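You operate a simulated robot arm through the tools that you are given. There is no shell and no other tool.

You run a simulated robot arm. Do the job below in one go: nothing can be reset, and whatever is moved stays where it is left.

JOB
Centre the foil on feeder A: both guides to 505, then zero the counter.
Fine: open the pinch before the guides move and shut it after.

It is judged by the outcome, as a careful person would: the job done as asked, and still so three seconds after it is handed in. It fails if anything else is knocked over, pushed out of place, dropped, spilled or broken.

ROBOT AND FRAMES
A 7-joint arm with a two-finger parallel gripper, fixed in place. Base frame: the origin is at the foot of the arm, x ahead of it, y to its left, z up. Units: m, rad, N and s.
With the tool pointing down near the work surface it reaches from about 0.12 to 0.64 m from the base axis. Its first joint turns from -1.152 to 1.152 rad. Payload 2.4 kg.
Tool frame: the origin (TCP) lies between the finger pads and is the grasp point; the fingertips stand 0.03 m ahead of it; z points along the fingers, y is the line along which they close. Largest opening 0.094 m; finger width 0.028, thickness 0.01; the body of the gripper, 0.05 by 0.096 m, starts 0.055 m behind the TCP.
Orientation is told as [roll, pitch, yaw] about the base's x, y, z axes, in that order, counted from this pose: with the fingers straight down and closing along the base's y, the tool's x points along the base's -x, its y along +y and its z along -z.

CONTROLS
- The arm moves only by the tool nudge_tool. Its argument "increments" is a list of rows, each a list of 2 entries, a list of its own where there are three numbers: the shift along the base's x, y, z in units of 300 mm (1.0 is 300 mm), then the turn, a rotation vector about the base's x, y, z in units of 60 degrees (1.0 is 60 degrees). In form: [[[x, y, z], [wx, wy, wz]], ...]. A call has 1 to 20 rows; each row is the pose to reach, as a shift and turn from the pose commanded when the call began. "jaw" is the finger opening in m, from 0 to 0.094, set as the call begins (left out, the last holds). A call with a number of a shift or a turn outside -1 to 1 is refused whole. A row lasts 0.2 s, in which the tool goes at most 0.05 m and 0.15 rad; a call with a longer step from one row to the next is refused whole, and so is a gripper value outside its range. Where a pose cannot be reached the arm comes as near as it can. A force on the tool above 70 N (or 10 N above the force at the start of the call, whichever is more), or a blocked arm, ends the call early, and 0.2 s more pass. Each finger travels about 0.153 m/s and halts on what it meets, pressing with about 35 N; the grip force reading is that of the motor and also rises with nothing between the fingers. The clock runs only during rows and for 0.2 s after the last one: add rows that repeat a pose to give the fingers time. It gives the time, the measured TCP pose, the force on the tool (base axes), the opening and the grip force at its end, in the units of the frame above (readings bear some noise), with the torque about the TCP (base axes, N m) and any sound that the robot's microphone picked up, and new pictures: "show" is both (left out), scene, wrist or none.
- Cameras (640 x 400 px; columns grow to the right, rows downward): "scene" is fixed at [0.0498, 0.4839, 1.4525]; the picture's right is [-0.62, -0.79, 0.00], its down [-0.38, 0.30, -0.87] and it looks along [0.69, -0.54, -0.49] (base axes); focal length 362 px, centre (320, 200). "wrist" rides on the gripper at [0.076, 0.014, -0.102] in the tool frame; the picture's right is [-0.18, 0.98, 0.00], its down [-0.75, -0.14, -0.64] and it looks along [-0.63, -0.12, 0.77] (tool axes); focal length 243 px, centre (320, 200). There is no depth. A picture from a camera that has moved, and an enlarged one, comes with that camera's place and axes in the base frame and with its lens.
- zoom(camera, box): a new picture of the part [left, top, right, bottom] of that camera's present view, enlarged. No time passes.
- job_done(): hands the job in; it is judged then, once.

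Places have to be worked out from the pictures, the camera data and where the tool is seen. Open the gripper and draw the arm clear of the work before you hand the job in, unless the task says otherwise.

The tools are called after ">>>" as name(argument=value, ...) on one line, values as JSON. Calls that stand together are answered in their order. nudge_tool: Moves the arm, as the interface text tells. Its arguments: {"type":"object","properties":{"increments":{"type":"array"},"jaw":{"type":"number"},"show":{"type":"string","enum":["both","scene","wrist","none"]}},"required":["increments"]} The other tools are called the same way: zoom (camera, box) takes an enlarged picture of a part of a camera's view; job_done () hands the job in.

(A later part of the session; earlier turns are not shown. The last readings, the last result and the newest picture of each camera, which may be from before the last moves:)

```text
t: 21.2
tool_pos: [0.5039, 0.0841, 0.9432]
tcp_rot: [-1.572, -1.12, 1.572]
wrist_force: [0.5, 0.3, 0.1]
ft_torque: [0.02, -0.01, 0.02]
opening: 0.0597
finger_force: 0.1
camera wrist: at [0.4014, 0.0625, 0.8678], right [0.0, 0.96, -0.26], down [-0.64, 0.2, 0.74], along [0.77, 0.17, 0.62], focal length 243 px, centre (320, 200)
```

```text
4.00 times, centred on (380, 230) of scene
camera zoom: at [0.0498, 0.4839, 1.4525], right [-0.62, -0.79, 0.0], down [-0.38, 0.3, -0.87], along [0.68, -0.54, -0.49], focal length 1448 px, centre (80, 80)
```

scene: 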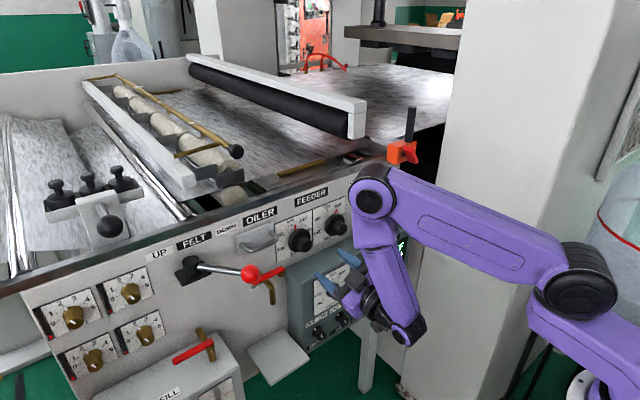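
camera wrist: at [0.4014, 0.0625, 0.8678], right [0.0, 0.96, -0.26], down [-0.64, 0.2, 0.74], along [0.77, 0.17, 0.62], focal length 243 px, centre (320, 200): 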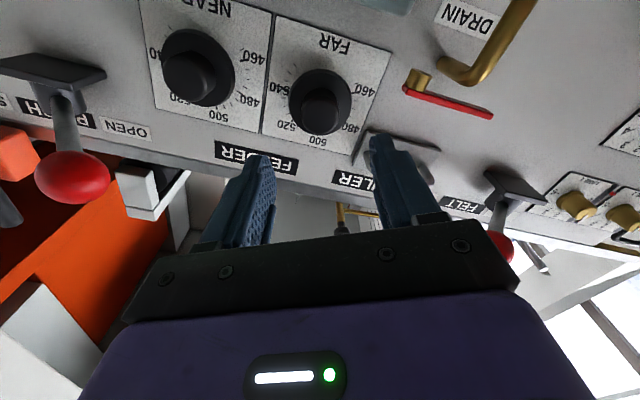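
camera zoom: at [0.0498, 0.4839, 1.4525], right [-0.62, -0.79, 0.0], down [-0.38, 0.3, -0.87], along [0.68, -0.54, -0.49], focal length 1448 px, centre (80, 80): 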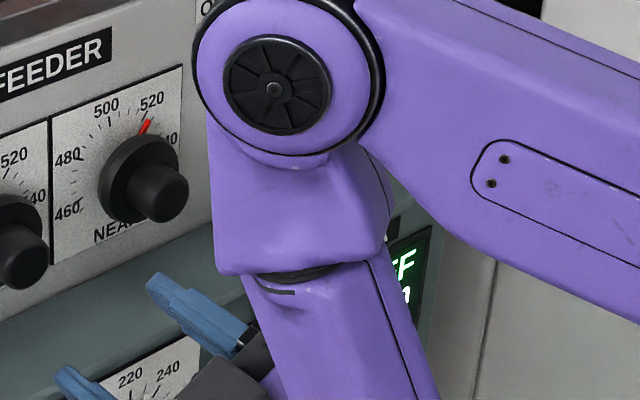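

FAR stays at 505 after release, and I've backed out to x≈0.50. The open pinch ball hangs above the NEAR knob, so I'll approach NEAR with the tool tilted 15° nose-up, keeping the gripper body below the ball. First I'll slide over to NEAR with zero roll.

>>> nudge_tool(increments=[[[-0.04, -0.05, 0], [0.08, 0, 0]], [[-0.06, -0.12, 0], [0.16, 0, 0]], [[-0.06, -0.2, 0], [0.24, 0, 0]], [[-0.06, -0.28, 0], [0.34, 0, 0]], [[-0.06, -0.34, 0], [0.43, 0, 0]], [[-0.06, -0.376, 0], [0.43, 0, 0]], [[-0.06, -0.376, 0], [0.43, 0, 0]]])

```text
t: 22.8
tool_pos: [0.4852, -0.0262, 0.9434]
tcp_rot: [2.369, -1.567, -2.369]
wrist_force: [-0.5, 0.0, -0.2]
ft_torque: [0.03, 0.01, -0.02]
opening: 0.06
finger_force: 0.1
camera wrist: at [0.3828, -0.0146, 0.8667], right [0.0, 0.98, 0.18], down [-0.64, -0.14, 0.75], along [0.77, -0.12, 0.63], focal length 243 px, centre (320, 200)
```

scene: 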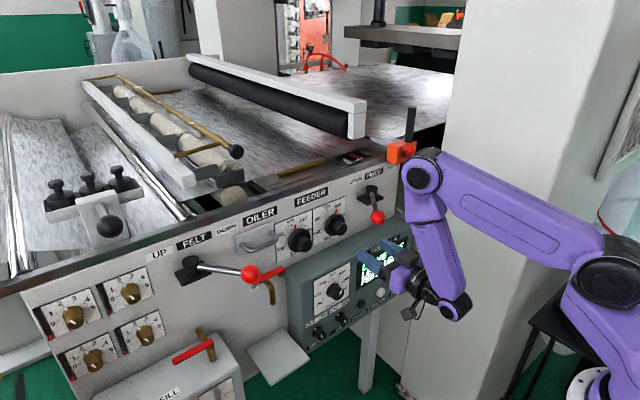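
wrist: 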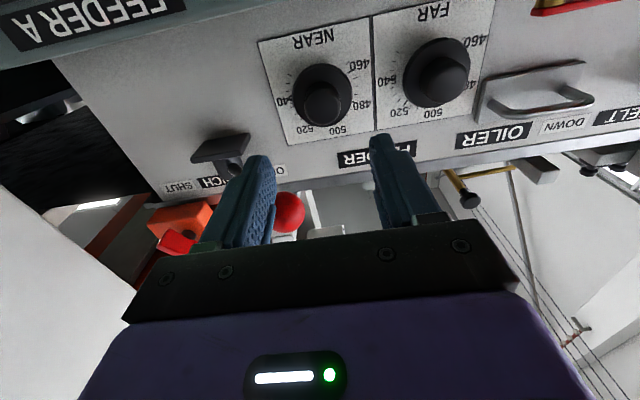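

The NEAR knob is at (y -0.028, z 0.944), aligned with the tool. The ball is near (0.535, -0.065, 1.009). Now I'll tilt the tool nose-up by 15°.

>>> nudge_tool(increments=[[[0, 0, 0], [0, -0.09, 0]], [[0, 0, 0], [0, -0.18, 0]], [[0, 0, 0], [0, -0.25, 0]], [[0, 0, 0], [0, -0.25, 0]]], show="scene")

>>> nudge_tool(increments=[[[0.02, 0, 0.003], [0.1, 0, 0]], [[0.06, 0, 0.003], [0.2, 0, 0]], [[0.1, 0, 0.003], [0.32, 0, 0]], [[0.16, 0, 0.003], [0.32, 0, 0]], [[0.22, 0, 0.003], [0.32, 0, 0]], [[0.27, 0, 0.003], [0.32, 0, 0]], [[0.27, 0, 0.003], [0.32, 0, 0]]])

>>> zoom(camera="scene", box=[300, 180, 460, 280])

>>> zoom(camera="wrist", box=[240, 70, 432, 220])

```text
t: 23.8
tool_pos: [0.4947, -0.0221, 0.9456]
tcp_rot: [-3.142, -1.308, 3.139]
wrist_force: [-0.4, 0.2, 0.7]
ft_torque: [0.0, 0.02, -0.03]
opening: 0.0599
finger_force: 0.0
out of reach, approached as far as the arm can: row 3, 4
```

scene: 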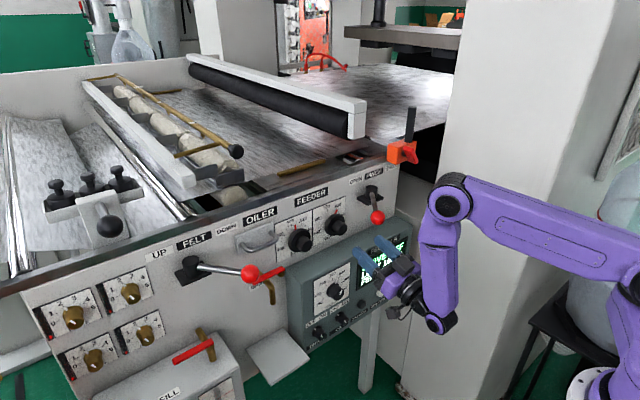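

```text
t: 25.4
tool_pos: [0.5769, -0.0208, 0.947]
tcp_rot: [2.213, -1.147, -2.257]
wrist_force: [-0.3, 0.4, -0.5]
ft_torque: [0.03, -0.02, -0.01]
opening: 0.0599
finger_force: 0.0
camera wrist: at [0.4987, 0.0234, 0.8564], right [-0.05, 0.87, 0.49], down [-0.82, -0.32, 0.48], along [0.58, -0.38, 0.72], focal length 243 px, centre (320, 200)
```

scene: 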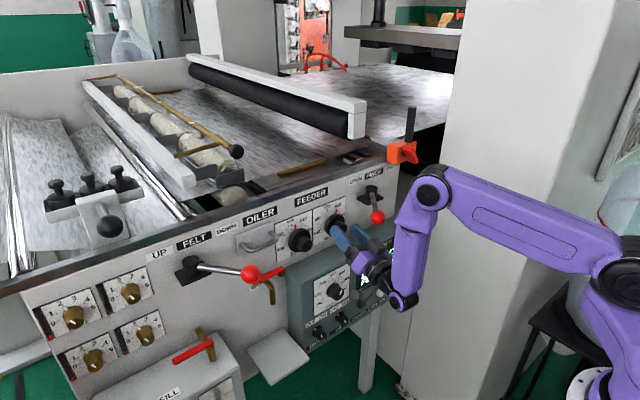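
wrist: 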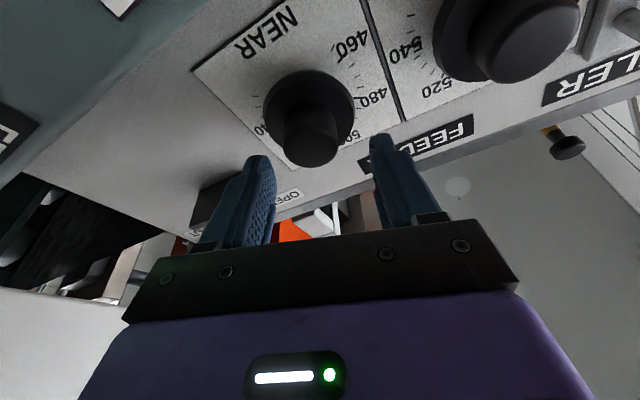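

```text
4.00 times, centred on (380, 230) of scene
camera zoom: at [0.0498, 0.4839, 1.4525], right [-0.62, -0.79, 0.0], down [-0.38, 0.3, -0.87], along [0.69, -0.54, -0.49], focal length 1448 px, centre (80, 80)
```

zoom: 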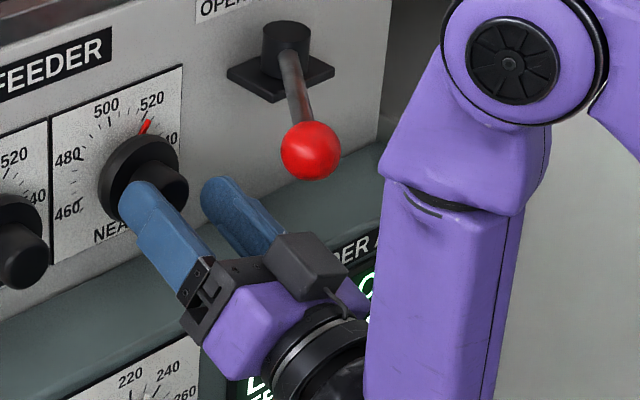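

```text
2.67 times, centred on (336, 145) of wrist
camera zoom: at [0.4987, 0.0234, 0.8564], right [-0.05, 0.87, 0.49], down [-0.82, -0.32, 0.48], along [0.58, -0.38, 0.72], focal length 647 px, centre (277, 347)
```

zoom: 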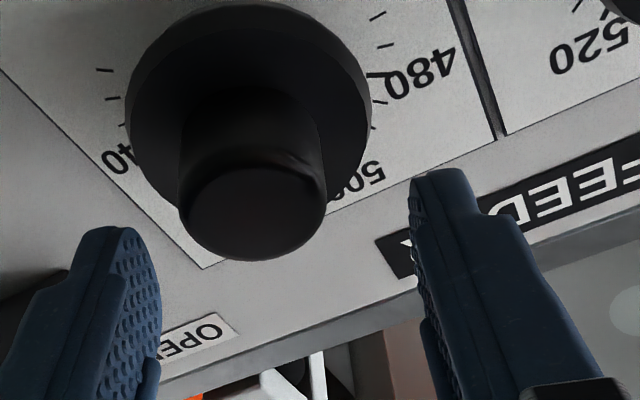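

The knob front computes to (0.609, -0.028, 0.945) and the gripper body sits well below the ball. I'll correct y by -6 mm, z by -2 mm and advance onto the knob.

>>> nudge_tool(increments=[[[0.0, -0.012, -0.007], [0, 0, 0]], [[0.0, -0.022, -0.007], [0, 0, 0]], [[0.03, -0.022, -0.007], [0, 0, 0]], [[0.055, -0.022, -0.007], [0, 0, 0]], [[0.075, -0.022, -0.007], [0, 0, 0]], [[0.075, -0.022, -0.007], [0, 0, 0]]])

>>> zoom(camera="scene", box=[300, 180, 460, 280])

>>> zoom(camera="wrist", box=[240, 70, 432, 220])

```text
t: 26.8
tool_pos: [0.5989, -0.0294, 0.9452]
tcp_rot: [2.213, -1.15, -2.257]
wrist_force: [-25.6, -1.5, 3.1]
ft_torque: [0.01, -0.2, 0.75]
opening: 0.0595
finger_force: 0.1
camera wrist: at [0.5197, 0.0167, 0.8547], right [-0.05, 0.87, 0.49], down [-0.82, -0.32, 0.48], along [0.58, -0.38, 0.72], focal length 243 px, centre (320, 200)
```

scene: 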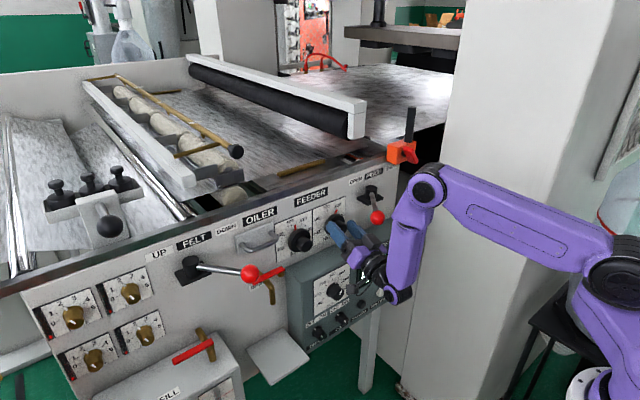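
wrist: 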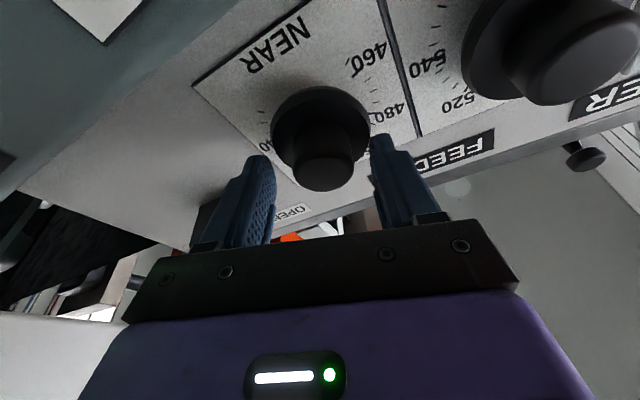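

```text
4.00 times, centred on (380, 230) of scene
camera zoom: at [0.049, 0.4838, 1.4526], right [-0.62, -0.79, 0.0], down [-0.38, 0.3, -0.87], along [0.69, -0.54, -0.49], focal length 1448 px, centre (80, 80)
```

zoom: 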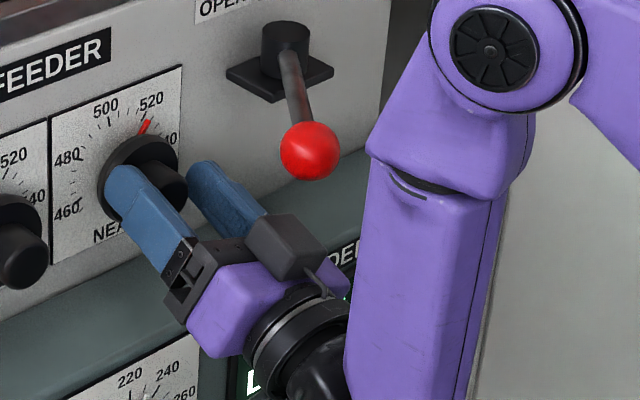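

```text
2.67 times, centred on (336, 145) of wrist
camera zoom: at [0.5197, 0.0167, 0.8547], right [-0.05, 0.87, 0.49], down [-0.82, -0.32, 0.48], along [0.58, -0.38, 0.72], focal length 647 px, centre (277, 347)
```

zoom: 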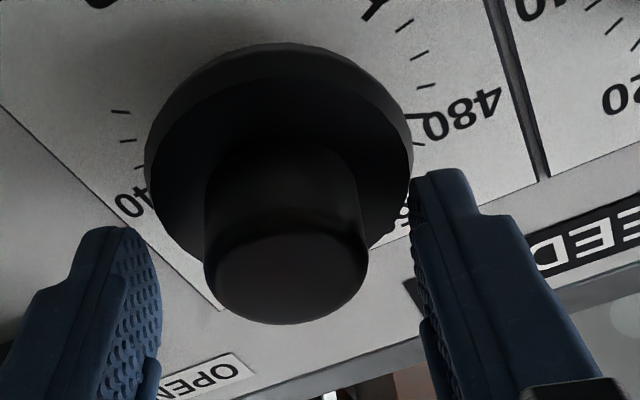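

The tips have touched the skirt (-25 N), so I'll back off 3 mm, then close on the knob.

>>> nudge_tool(increments=[[[-0.01, 0.005, 0], [0, 0, 0]], [[-0.01, 0.005, 0], [0, 0, 0]]], show="none")

>>> nudge_tool(increments=[[[0, 0, 0], [0, 0, 0]], [[0, 0, 0], [0, 0, 0]]], jaw=0.02)

>>> zoom(camera="scene", box=[320, 200, 350, 219])

>>> zoom(camera="wrist", box=[240, 70, 432, 220])

```text
t: 27.4
tool_pos: [0.5966, -0.0272, 0.9465]
tcp_rot: [2.211, -1.149, -2.255]
wrist_force: [0.2, -0.8, 0.4]
ft_torque: [0.02, -0.06, -0.04]
opening: 0.0602
finger_force: 0.0
```

```text
t: 28.0
tool_pos: [0.5973, -0.0252, 0.9454]
tcp_rot: [2.214, -1.146, -2.255]
wrist_force: [0.0, 3.5, 3.1]
ft_torque: [-0.02, -0.02, 0.1]
opening: 0.0336
finger_force: 44.1
camera wrist: at [0.5178, 0.0192, 0.8553], right [-0.05, 0.87, 0.49], down [-0.82, -0.32, 0.48], along [0.58, -0.38, 0.73], focal length 243 px, centre (320, 200)
```

scene: 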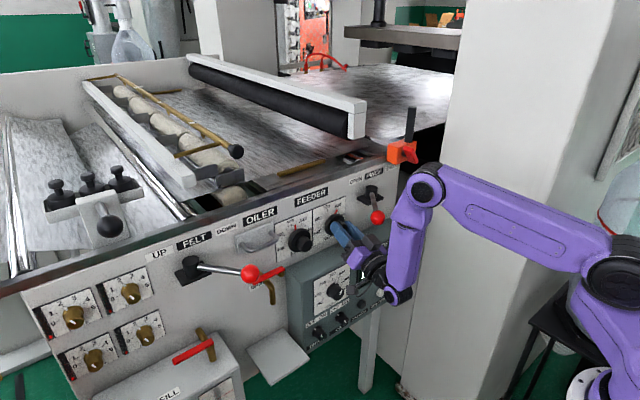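
wrist: 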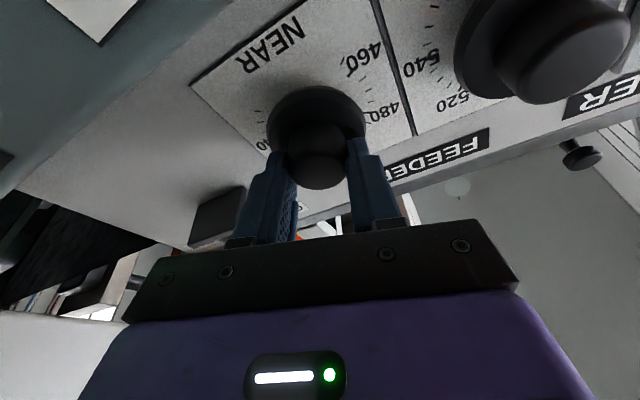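

```text
16.00 times, centred on (335, 210) of scene
camera zoom: at [0.0497, 0.484, 1.4525], right [-0.62, -0.79, 0.0], down [-0.38, 0.3, -0.87], along [0.69, -0.54, -0.49], focal length 5791 px, centre (80, 48)
```

zoom: 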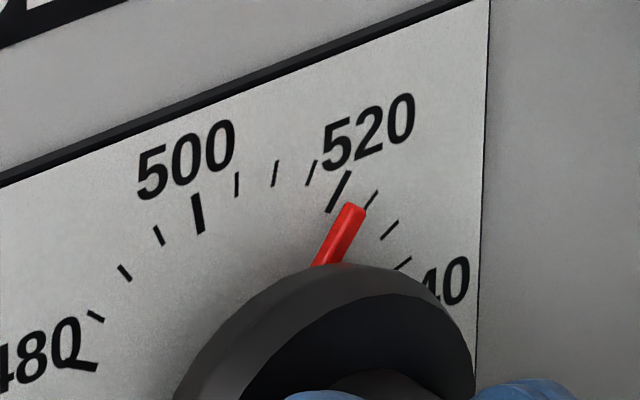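

```text
2.67 times, centred on (336, 145) of wrist
camera zoom: at [0.5178, 0.0192, 0.8553], right [-0.05, 0.87, 0.49], down [-0.82, -0.32, 0.48], along [0.58, -0.38, 0.73], focal length 647 px, centre (277, 347)
```

zoom: 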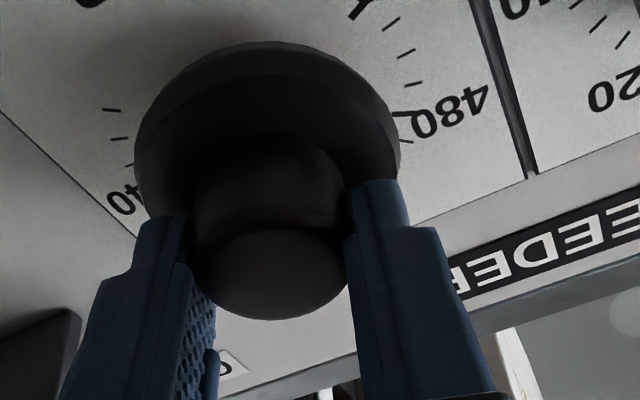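

NEAR is gripped cleanly at ~520. I'll turn 30° counter-clockwise first, then check.

>>> nudge_tool(increments=[[[0, 0, 0], [-0.08, 0, 0]], [[0, 0, 0], [-0.16, 0, 0]], [[0, 0, 0], [-0.24, 0, 0]], [[0, 0, 0], [-0.32, 0, 0]], [[0, 0, 0], [-0.4, 0, 0]], [[0, 0, 0], [-0.5, 0, 0]], [[0, 0, 0], [-0.5, 0, 0]]])

>>> zoom(camera="scene", box=[320, 200, 350, 219])

>>> zoom(camera="scene", box=[300, 180, 460, 280])

```text
t: 29.6
tool_pos: [0.5958, -0.0261, 0.9453]
tcp_rot: [-2.515, -1.241, 2.543]
wrist_force: [23.0, 13.6, 13.8]
ft_torque: [-0.03, -0.23, 0.3]
opening: 0.0334
finger_force: 45.0
camera wrist: at [0.5181, -0.0317, 0.8435], right [-0.05, 1.0, -0.01], down [-0.82, -0.04, 0.57], along [0.57, 0.04, 0.82], focal length 243 px, centre (320, 200)
```

scene: 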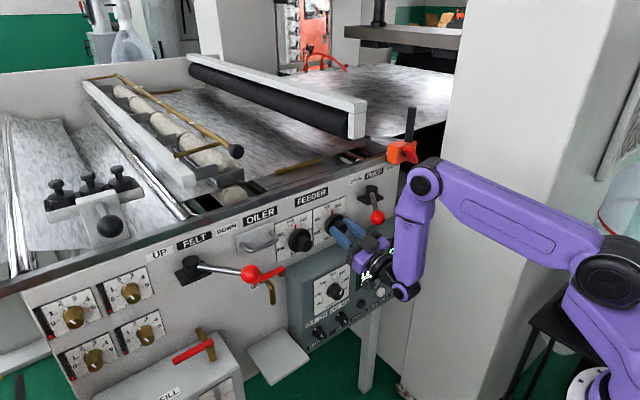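
wrist: 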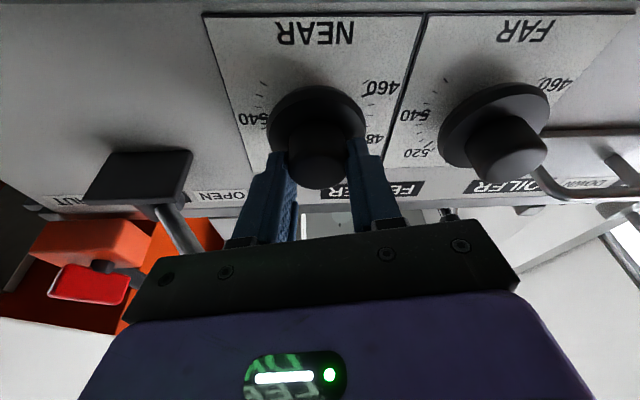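

```text
16.00 times, centred on (335, 210) of scene
camera zoom: at [0.0501, 0.4843, 1.4524], right [-0.62, -0.79, 0.0], down [-0.39, 0.3, -0.87], along [0.68, -0.54, -0.49], focal length 5791 px, centre (80, 48)
```

zoom: 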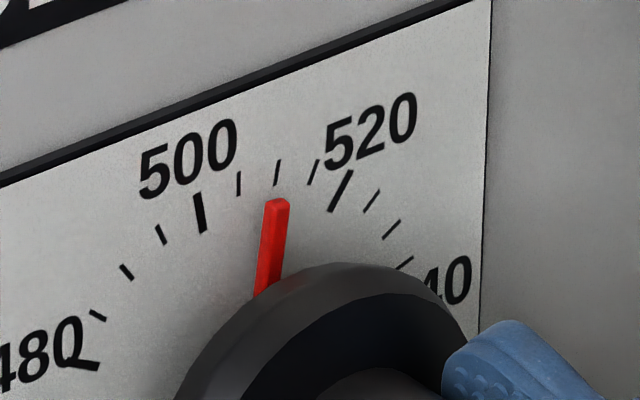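

```text
4.00 times, centred on (380, 230) of scene
camera zoom: at [0.0501, 0.4843, 1.4524], right [-0.62, -0.79, 0.0], down [-0.39, 0.3, -0.87], along [0.68, -0.54, -0.49], focal length 1448 px, centre (80, 80)
```

zoom: 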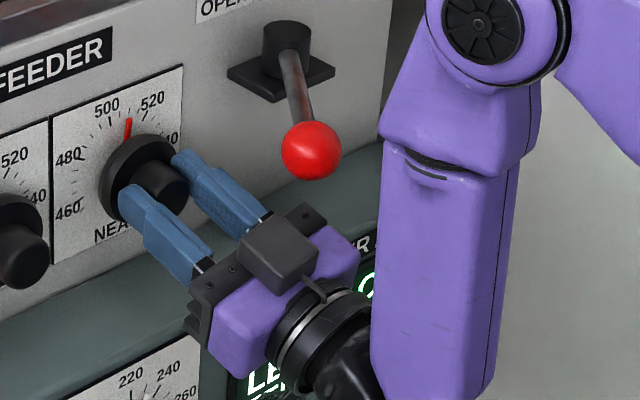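

NEAR now reads about 508. I'll turn a further 7.3° and relieve the small side loads.

>>> nudge_tool(increments=[[[0.004, 0.003, 0.003], [-0.06, 0, 0]], [[0.004, 0.003, 0.003], [-0.122, 0, 0]], [[0.004, 0.003, 0.003], [-0.122, 0, 0]]], show="scene")

>>> zoom(camera="scene", box=[320, 200, 350, 219])

```text
t: 30.4
tool_pos: [0.5958, -0.0262, 0.9463]
tcp_rot: [-2.24, -1.16, 2.285]
wrist_force: [6.2, 15.0, 9.5]
ft_torque: [-0.01, -1.27, 0.57]
opening: 0.0334
finger_force: 44.6
```

scene: 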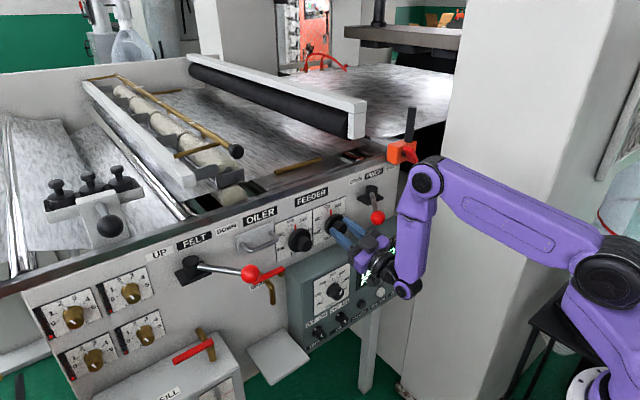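

```text
16.00 times, centred on (335, 210) of scene
camera zoom: at [0.0497, 0.4843, 1.4524], right [-0.62, -0.79, 0.0], down [-0.38, 0.3, -0.87], along [0.69, -0.54, -0.49], focal length 5791 px, centre (80, 48)
```

zoom: 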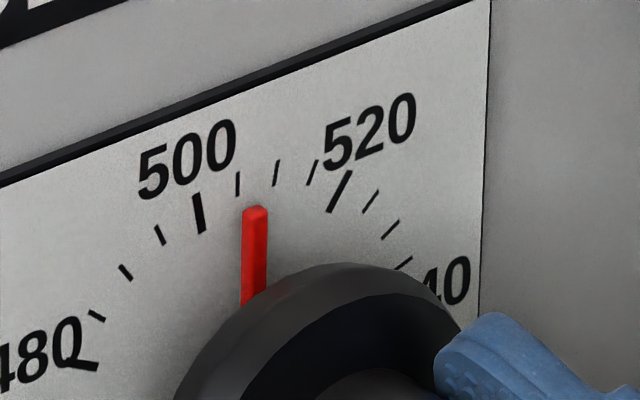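

NEAR's pointer is now vertical, matching 505. I'll release and back straight out.

>>> nudge_tool(increments=[[[0, 0, 0], [0, 0, 0]], [[0, 0, 0], [0, 0, 0]], [[-0.05, 0, 0], [0, 0, 0]], [[-0.12, 0, 0], [0, 0, 0]], [[-0.22, 0, 0], [0, 0, 0]], [[-0.32, 0, 0], [0, 0, 0]]], jaw=0.06)

>>> zoom(camera="scene", box=[320, 200, 350, 219])

>>> zoom(camera="scene", box=[284, 216, 308, 231])

```text
t: 31.8
tool_pos: [0.5012, -0.0277, 0.9456]
tcp_rot: [-2.24, -1.163, 2.281]
wrist_force: [-0.8, -0.3, 0.0]
ft_torque: [0.01, 0.03, 0.01]
opening: 0.0601
finger_force: 0.0
camera wrist: at [0.4225, -0.0457, 0.8448], right [-0.05, 0.99, -0.14], down [-0.82, 0.04, 0.58], along [0.58, 0.14, 0.8], focal length 243 px, centre (320, 200)
```

scene: 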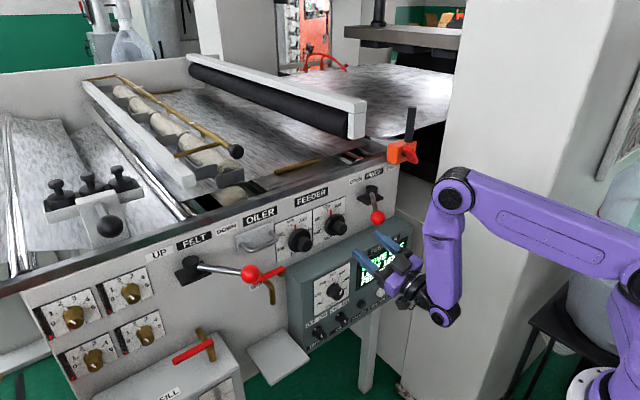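
wrist: 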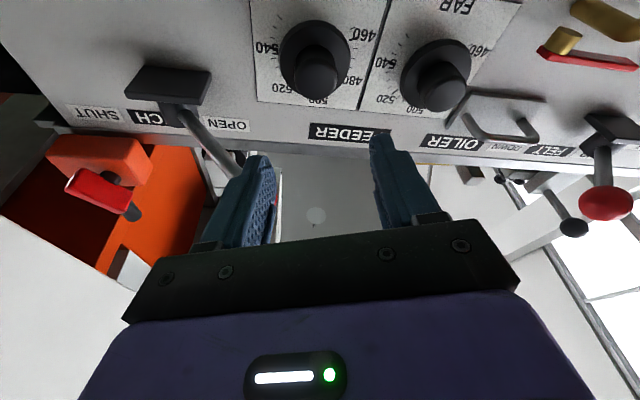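

```text
16.00 times, centred on (335, 210) of scene
camera zoom: at [0.0498, 0.4839, 1.4525], right [-0.62, -0.79, 0.0], down [-0.38, 0.3, -0.87], along [0.69, -0.54, -0.49], focal length 5791 px, centre (80, 48)
```

zoom: 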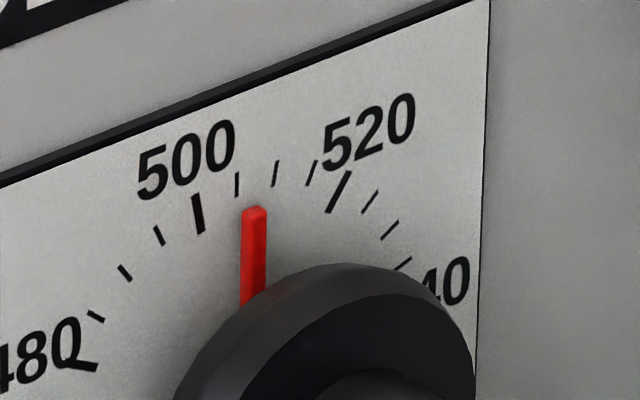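

```text
16.00 times, centred on (296, 224) of scene
camera zoom: at [0.0498, 0.4839, 1.4525], right [-0.62, -0.79, 0.0], down [-0.38, 0.3, -0.87], along [0.69, -0.54, -0.49], focal length 5791 px, centre (704, -176)
```

zoom: 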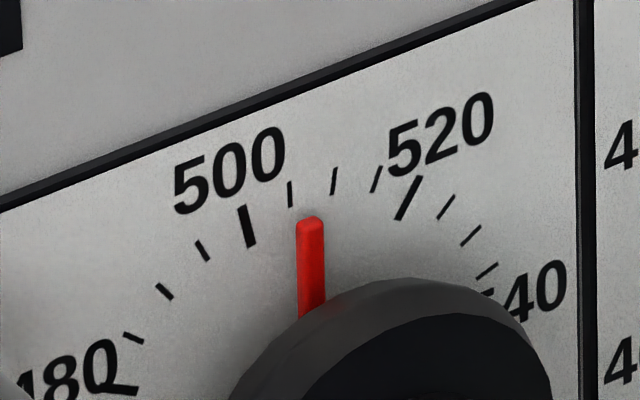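

Both pointers remain at 505 after release. I'll now back away and level the roll, then tilt down to get a straight-on wrist view to verify both dials before shutting the pinch.

>>> nudge_tool(increments=[[[-0.05, 0, 0], [0.1, 0, 0]], [[-0.1, 0, 0], [0.2, 0, 0]], [[-0.15, 0.02, 0], [0.302, 0, 0]], [[-0.15, 0.05, 0], [0.302, 0.1, 0]], [[-0.15, 0.05, 0], [0.302, 0.1, 0]]], show="scene")

```text
t: 33.0
tool_pos: [0.4562, -0.0106, 0.9466]
tcp_rot: [3.129, -1.411, -3.114]
wrist_force: [-0.1, 0.6, 1.1]
ft_torque: [-0.02, 0.02, 0.0]
opening: 0.0597
finger_force: 0.1
out of reach, approached as far as the arm can: row 1, 2, 3
```

scene: 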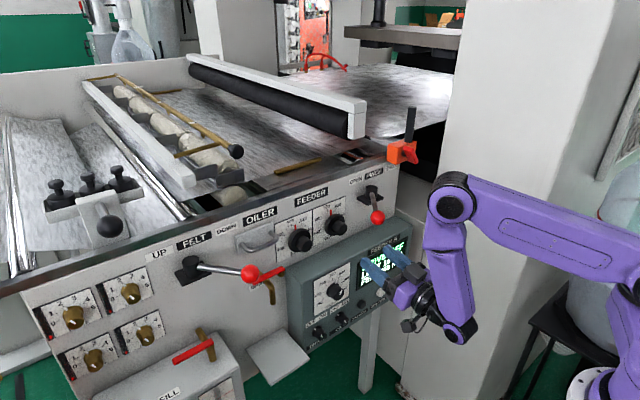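

Pitch is now about -99°. I'll tilt down 48° and raise to the viewing pose.

>>> nudge_tool(increments=[[[0, 0.02, 0.03], [0, 0.1, 0]], [[0, 0.04, 0.06], [0, 0.2, 0]], [[0, 0.06, 0.1], [0, 0.3, 0]], [[0, 0.08, 0.14], [0, 0.4, 0]], [[-0.02, 0.1, 0.18], [0, 0.5, 0]], [[-0.04, 0.1, 0.22], [0, 0.6, 0]], [[-0.06, 0.1, 0.26], [0, 0.7, 0]], [[-0.08, 0.1, 0.26], [0, 0.8, 0]], [[-0.08, 0.1, 0.26], [0, 0.8, 0]]], jaw=0.094)

>>> zoom(camera="wrist", box=[260, 90, 356, 190])

>>> zoom(camera="wrist", box=[340, 80, 436, 180])

```text
t: 35.0
tool_pos: [0.4315, 0.0197, 1.0231]
tcp_rot: [0.02, -0.891, -0.005]
wrist_force: [0.3, 0.1, -0.3]
ft_torque: [-0.01, 0.0, 0.0]
opening: 0.094
finger_force: 0.2
camera wrist: at [0.3052, 0.0309, 1.0282], right [0.11, 0.98, 0.16], down [-0.02, -0.15, 0.99], along [0.99, -0.11, 0.01], focal length 243 px, centre (320, 200)
```

scene: 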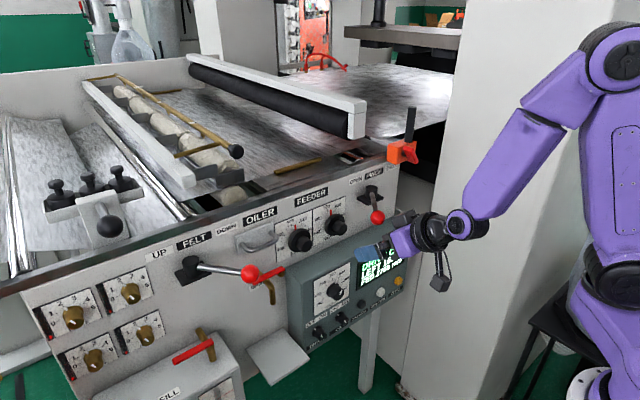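
wrist: 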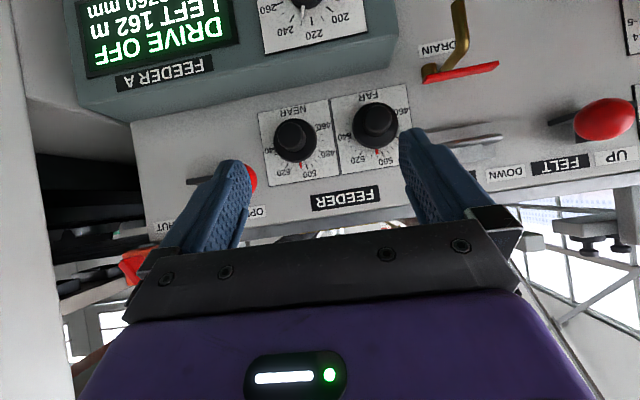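

```text
4.00 times, centred on (308, 140) of wrist
camera zoom: at [0.3052, 0.0309, 1.0282], right [0.11, 0.98, 0.16], down [-0.02, -0.15, 0.99], along [0.99, -0.11, 0.01], focal length 970 px, centre (368, 440)
```

zoom: 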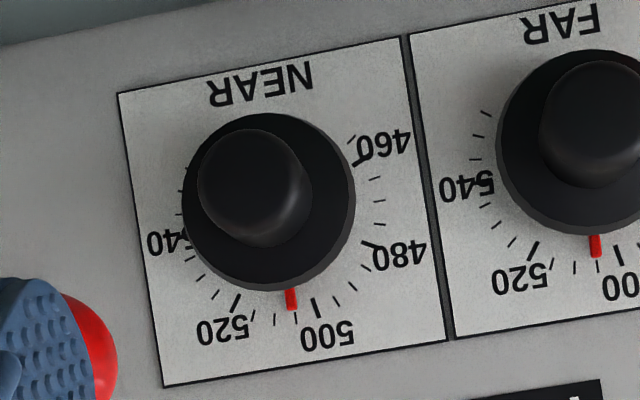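

```text
4.00 times, centred on (388, 130) of wrist
camera zoom: at [0.3052, 0.0309, 1.0282], right [0.11, 0.98, 0.16], down [-0.02, -0.15, 0.99], along [0.99, -0.11, 0.01], focal length 970 px, centre (48, 480)
```

zoom: 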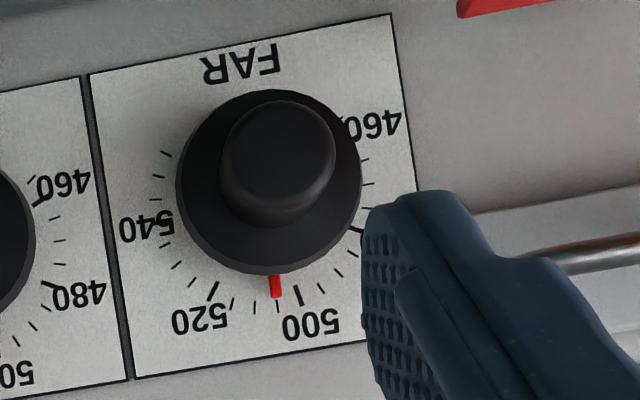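

Both pointers appear at the first minor tick past 500 (505). I'll zoom tightly to confirm.

>>> zoom(camera="wrist", box=[285, 155, 309, 170])

>>> zoom(camera="wrist", box=[392, 143, 416, 158])

>>> zoom(camera="wrist", box=[366, 143, 396, 162])

```text
16.00 times, centred on (297, 162) of wrist
camera zoom: at [0.3052, 0.0309, 1.0282], right [0.11, 0.98, 0.16], down [-0.02, -0.15, 0.99], along [0.99, -0.11, 0.01], focal length 3882 px, centre (688, 800)
```

zoom: 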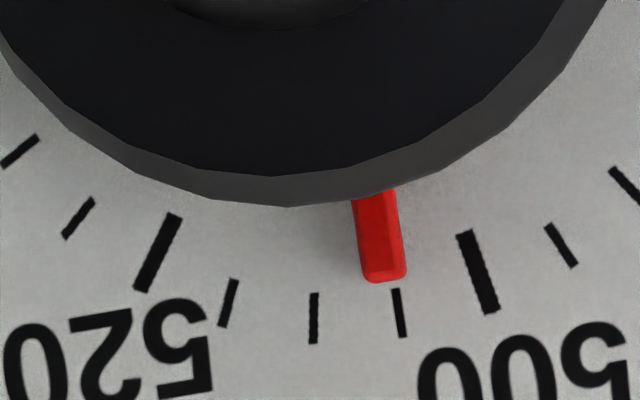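

```text
16.00 times, centred on (404, 150) of wrist
camera zoom: at [0.3052, 0.0309, 1.0282], right [0.11, 0.98, 0.16], down [-0.02, -0.15, 0.99], along [0.99, -0.11, 0.01], focal length 3882 px, centre (-1024, 992)
```

zoom: 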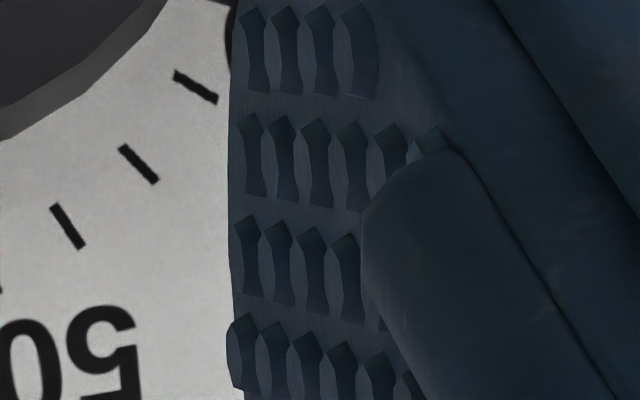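

```text
16.00 times, centred on (381, 152) of wrist
camera zoom: at [0.3052, 0.0309, 1.0282], right [0.11, 0.98, 0.16], down [-0.02, -0.15, 0.99], along [0.99, -0.11, 0.01], focal length 3882 px, centre (-656, 960)
```

zoom: 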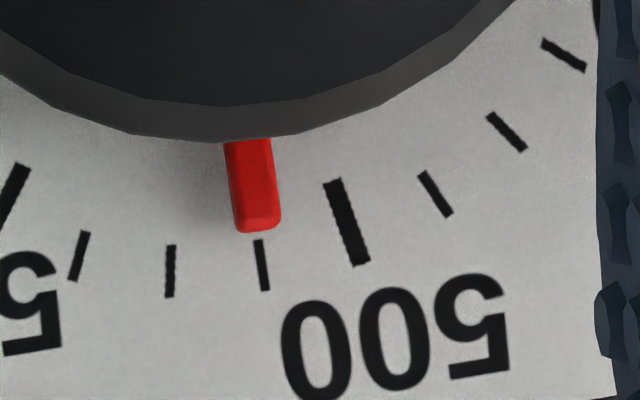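

Straight-on, with parallax allowed for, NEAR reads ≈505.2 and FAR ≈505.3, so both guides are set. Next I'll return the tool to pointing down above the pinch ball at (0.527, -0.060).

>>> nudge_tool(increments=[[[0, 0, 0.08], [0, 0.1, 0]], [[0, -0.03, 0.16], [0, 0.2, 0]], [[0, -0.08, 0.24], [0, 0.3, 0]], [[0, -0.13, 0.32], [0, 0.4, 0]], [[0.02, -0.18, 0.4], [0, 0.5, 0]], [[0.08, -0.23, 0.423], [0, 0.6, 0]], [[0.15, -0.267, 0.423], [0, 0.7, 0]], [[0.25, -0.267, 0.423], [0, 0.8, 0]], [[0.317, -0.267, 0.423], [0, 0.85, 0]], [[0.317, -0.267, 0.423], [0, 0.85, 0]]], jaw=0.07)

```text
t: 37.2
tool_pos: [0.5092, -0.0412, 1.1091]
tcp_rot: [-0.251, -0.045, 0.052]
wrist_force: [0.4, -10.0, 0.0]
ft_torque: [0.73, 0.06, 0.0]
opening: 0.0703
finger_force: 0.0
out of reach, approached as far as the arm can: row 2, 3, 4, 5, 6, 7, 8, 9, 10
camera wrist: at [0.429, -0.0074, 1.2], right [0.14, 0.96, -0.24], down [0.72, 0.06, 0.69], along [0.68, -0.27, -0.68], focal length 243 px, centre (320, 200)
```

scene: 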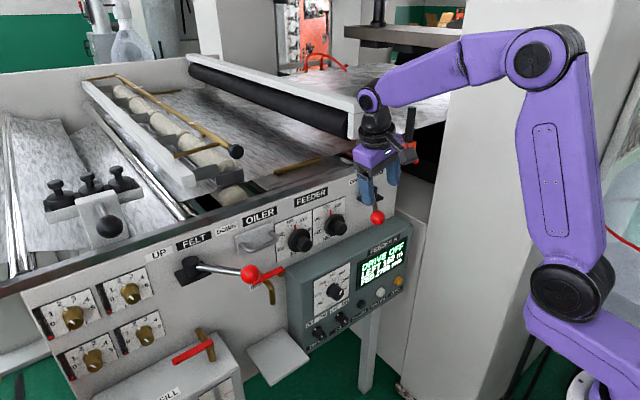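
wrist: 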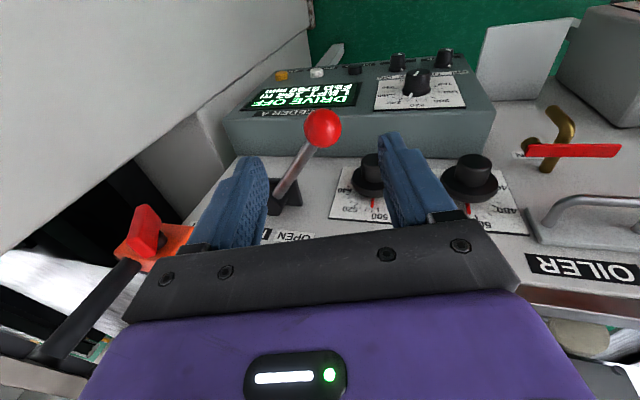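

The arm couldn't fully reach the pose (roll off by 0.25 rad) and reads -10 N in y. I'll hold still for a moment and re-read before doing anything more.

>>> nudge_tool(increments=[[[0, 0, 0], [0, 0, 0]], [[0, 0, 0], [0, 0, 0]]])

>>> zoom(camera="scene", box=[330, 70, 490, 230])

```text
t: 37.8
tool_pos: [0.5095, -0.0573, 1.1088]
tcp_rot: [-0.252, -0.046, 0.003]
wrist_force: [0.3, 0.0, -0.3]
ft_torque: [0.01, -0.03, -0.01]
opening: 0.0701
finger_force: 0.1
camera wrist: at [0.4289, -0.0205, 1.1998], right [0.19, 0.95, -0.23], down [0.72, 0.02, 0.69], along [0.66, -0.3, -0.68], focal length 243 px, centre (320, 200)
```

scene: 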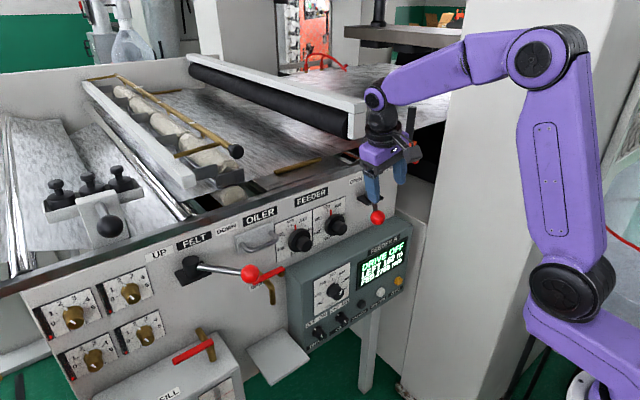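
wrist: 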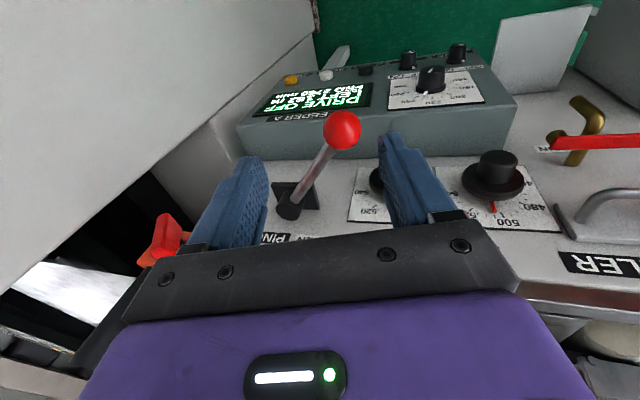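

```text
2.50 times, centred on (410, 150) of scene
camera zoom: at [0.0498, 0.4839, 1.4525], right [-0.62, -0.79, 0.0], down [-0.38, 0.3, -0.87], along [0.69, -0.54, -0.49], focal length 905 px, centre (95, 325)
```

zoom: 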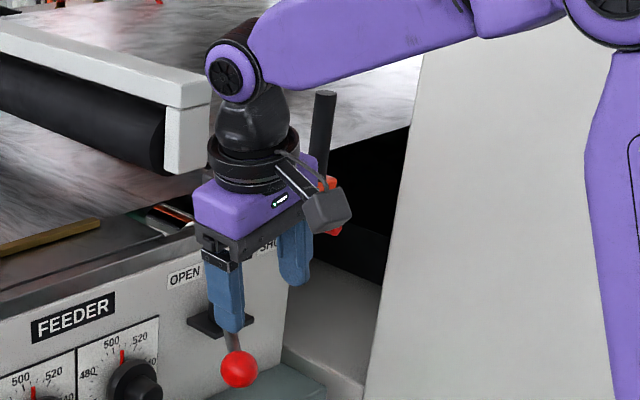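

The force has settled to zero; it was just still catching up. The tool is tilted about -14° in roll, so I'll rotate it back to vertical above the ball.

>>> nudge_tool(increments=[[[0, 0, 0.03], [0.08, 0.02, 0]], [[0.02, 0, 0.05], [0.16, 0.043, 0]], [[0.04, 0, 0.05], [0.24, 0.043, 0]], [[0.06, -0.01, 0.05], [0.24, 0.043, 0]], [[0.06, -0.01, 0.05], [0.24, 0.043, 0]], [[0.06, -0.01, 0.05], [0.24, 0.043, 0]]])

```text
t: 39.2
tool_pos: [0.5092, -0.0575, 1.1084]
tcp_rot: [-0.251, -0.045, 0.002]
wrist_force: [0.8, -0.4, -0.6]
ft_torque: [0.02, -0.01, 0.03]
opening: 0.0698
finger_force: 0.0
out of reach, approached as far as the arm can: row 1, 2, 3, 4, 5, 6
camera wrist: at [0.4289, -0.0204, 1.1997], right [0.19, 0.95, -0.23], down [0.72, 0.03, 0.69], along [0.66, -0.3, -0.68], focal length 243 px, centre (320, 200)
```

scene: 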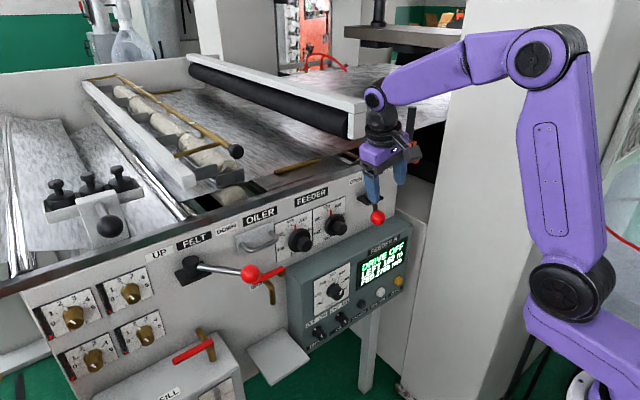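
wrist: 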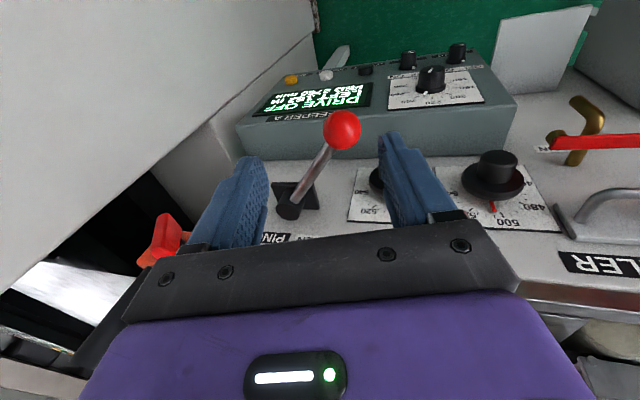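

Rotation in that direction is blocked by a joint limit in this posture. The 14° tilt wouldn't matter for pushing the lever, so I'll test whether the arm can translate in this posture, with a small move back and up.

>>> nudge_tool(increments=[[[-0.05, 0, 0.03], [0, 0, 0]], [[-0.1, 0, 0.06], [0, 0, 0]], [[-0.15, 0, 0.1], [0, 0, 0]], [[-0.15, 0, 0.1], [0, 0, 0]]], show="scene")

```text
t: 40.2
tool_pos: [0.4656, -0.0582, 1.1396]
tcp_rot: [-0.257, -0.048, 0.004]
wrist_force: [-0.4, 0.2, 0.3]
ft_torque: [0.01, 0.03, 0.02]
opening: 0.0699
finger_force: 0.0
```

scene: 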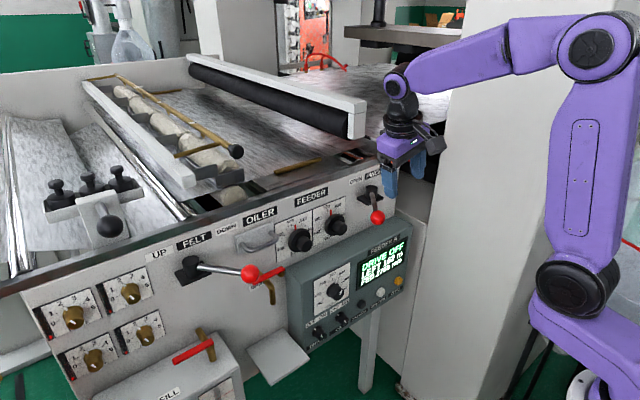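

Translation works freely here. I'll now try rotating back to vertical from this roomier position.

>>> nudge_tool(increments=[[[0, 0, 0], [0.06, 0.01, 0]], [[0, 0, 0], [0.12, 0.02, 0]], [[0, 0, 0], [0.18, 0.03, 0]], [[0, 0, 0], [0.24, 0.045, 0]], [[0, 0, 0], [0.24, 0.045, 0]]])

```text
t: 41.4
tool_pos: [0.4654, -0.0571, 1.14]
tcp_rot: [-0.258, -0.047, 0.004]
wrist_force: [0.0, -0.2, 0.8]
ft_torque: [0.0, -0.03, 0.01]
opening: 0.0699
finger_force: 0.1
out of reach, approached as far as the arm can: row 1, 2, 3, 4, 5
camera wrist: at [0.3851, -0.0202, 1.2294], right [0.19, 0.95, -0.24], down [0.72, 0.03, 0.69], along [0.67, -0.31, -0.68], focal length 243 px, centre (320, 200)
```

scene: 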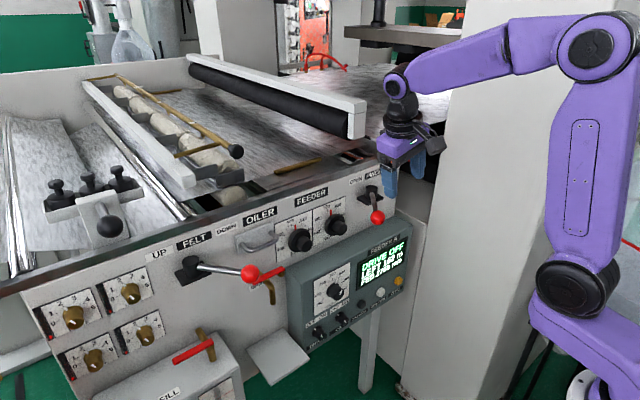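
wrist: 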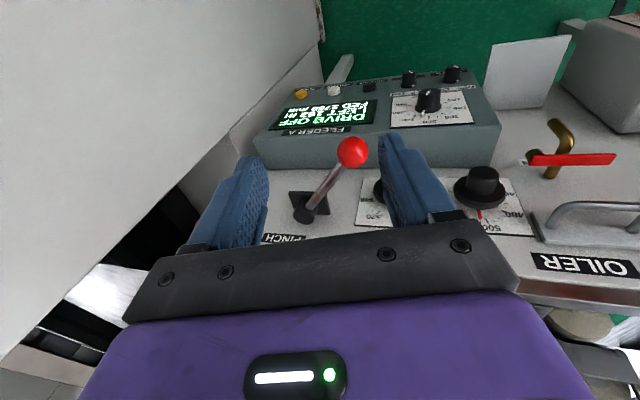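

Roll stays limited, but translation works and the tilted fingers can still straddle and push the ball. The ball is at about (0.529, -0.063, 1.009), so I'll open wider, move above it, and lower.

>>> nudge_tool(increments=[[[0.08, -0.01, 0], [0, 0, 0]], [[0.16, -0.015, 0], [0, 0, 0]], [[0.212, -0.015, -0.03], [0, 0, 0]], [[0.212, -0.015, -0.12], [0, 0, 0]], [[0.212, -0.015, -0.2], [0, 0, 0]], [[0.212, -0.015, -0.2], [0, 0, 0]]], jaw=0.08)

>>> zoom(camera="scene", box=[330, 130, 450, 250])

```text
t: 42.8
tool_pos: [0.5274, -0.0626, 1.0759]
tcp_rot: [-0.255, -0.048, 0.003]
wrist_force: [-0.2, 0.2, 0.5]
ft_torque: [0.01, 0.01, 0.02]
opening: 0.08
finger_force: 0.0
camera wrist: at [0.4476, -0.024, 1.1686], right [0.19, 0.95, -0.24], down [0.72, 0.03, 0.69], along [0.67, -0.31, -0.68], focal length 243 px, centre (320, 200)
```

scene: 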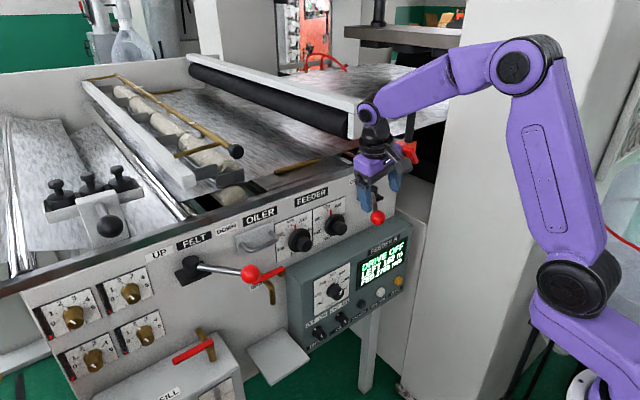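
wrist: 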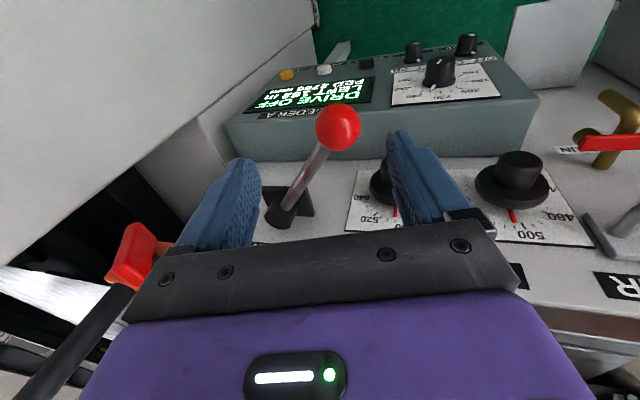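

```text
3.33 times, centred on (390, 190) of scene
camera zoom: at [0.0498, 0.4839, 1.4525], right [-0.62, -0.79, 0.0], down [-0.38, 0.3, -0.87], along [0.69, -0.54, -0.49], focal length 1206 px, centre (87, 233)
```

zoom: 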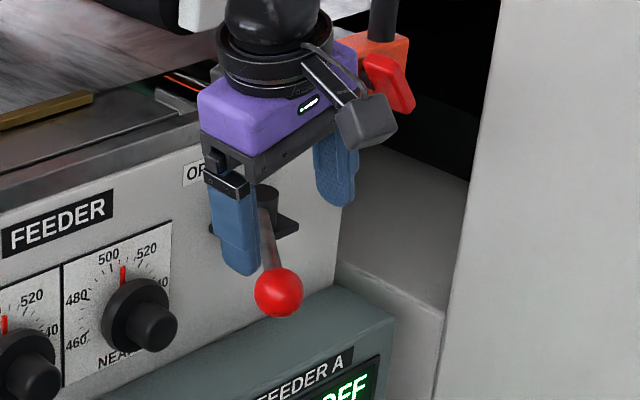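

The ball is between the finger lines. I'll lower the remaining 65 mm.

>>> nudge_tool(increments=[[[0, -0.003, -0.07], [0, 0, 0]], [[0, -0.003, -0.14], [0, 0, 0]], [[0, -0.003, -0.21], [0, 0, 0]], [[0, -0.003, -0.21], [0, 0, 0]]])

>>> zoom(camera="scene", box=[330, 130, 450, 250])

```text
t: 43.8
tool_pos: [0.5265, -0.0624, 1.0159]
tcp_rot: [-0.258, -0.046, 0.005]
wrist_force: [-0.7, 0.6, -0.7]
ft_torque: [-0.01, -0.03, -0.01]
opening: 0.0801
finger_force: 0.0
camera wrist: at [0.4464, -0.0245, 1.1062], right [0.19, 0.95, -0.24], down [0.72, 0.03, 0.69], along [0.67, -0.31, -0.68], focal length 243 px, centre (320, 200)
```

scene: 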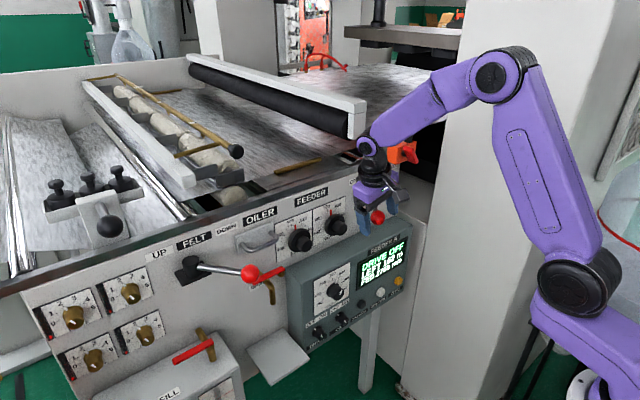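
wrist: 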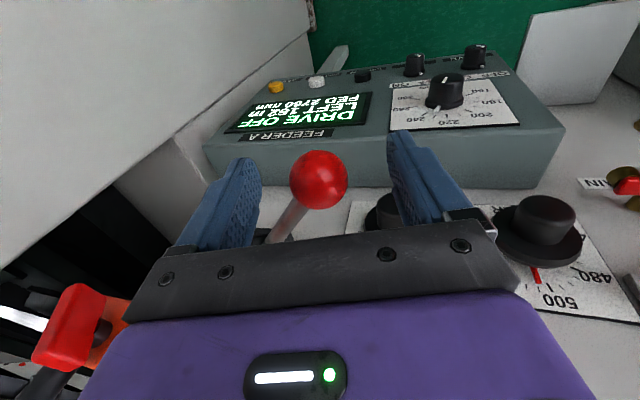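

```text
3.33 times, centred on (390, 190) of scene
camera zoom: at [0.0498, 0.4839, 1.4525], right [-0.62, -0.79, 0.0], down [-0.38, 0.3, -0.87], along [0.69, -0.54, -0.49], focal length 1206 px, centre (87, 233)
```

zoom: 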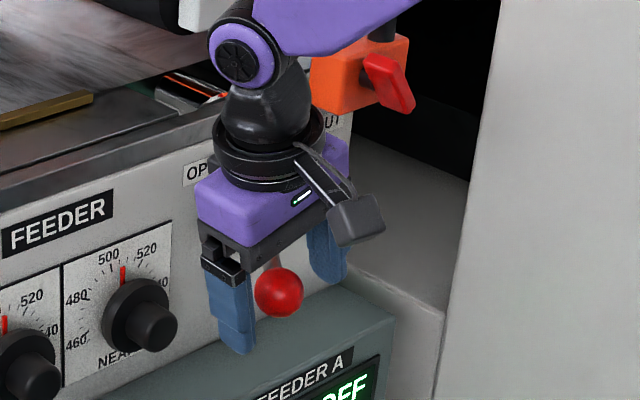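

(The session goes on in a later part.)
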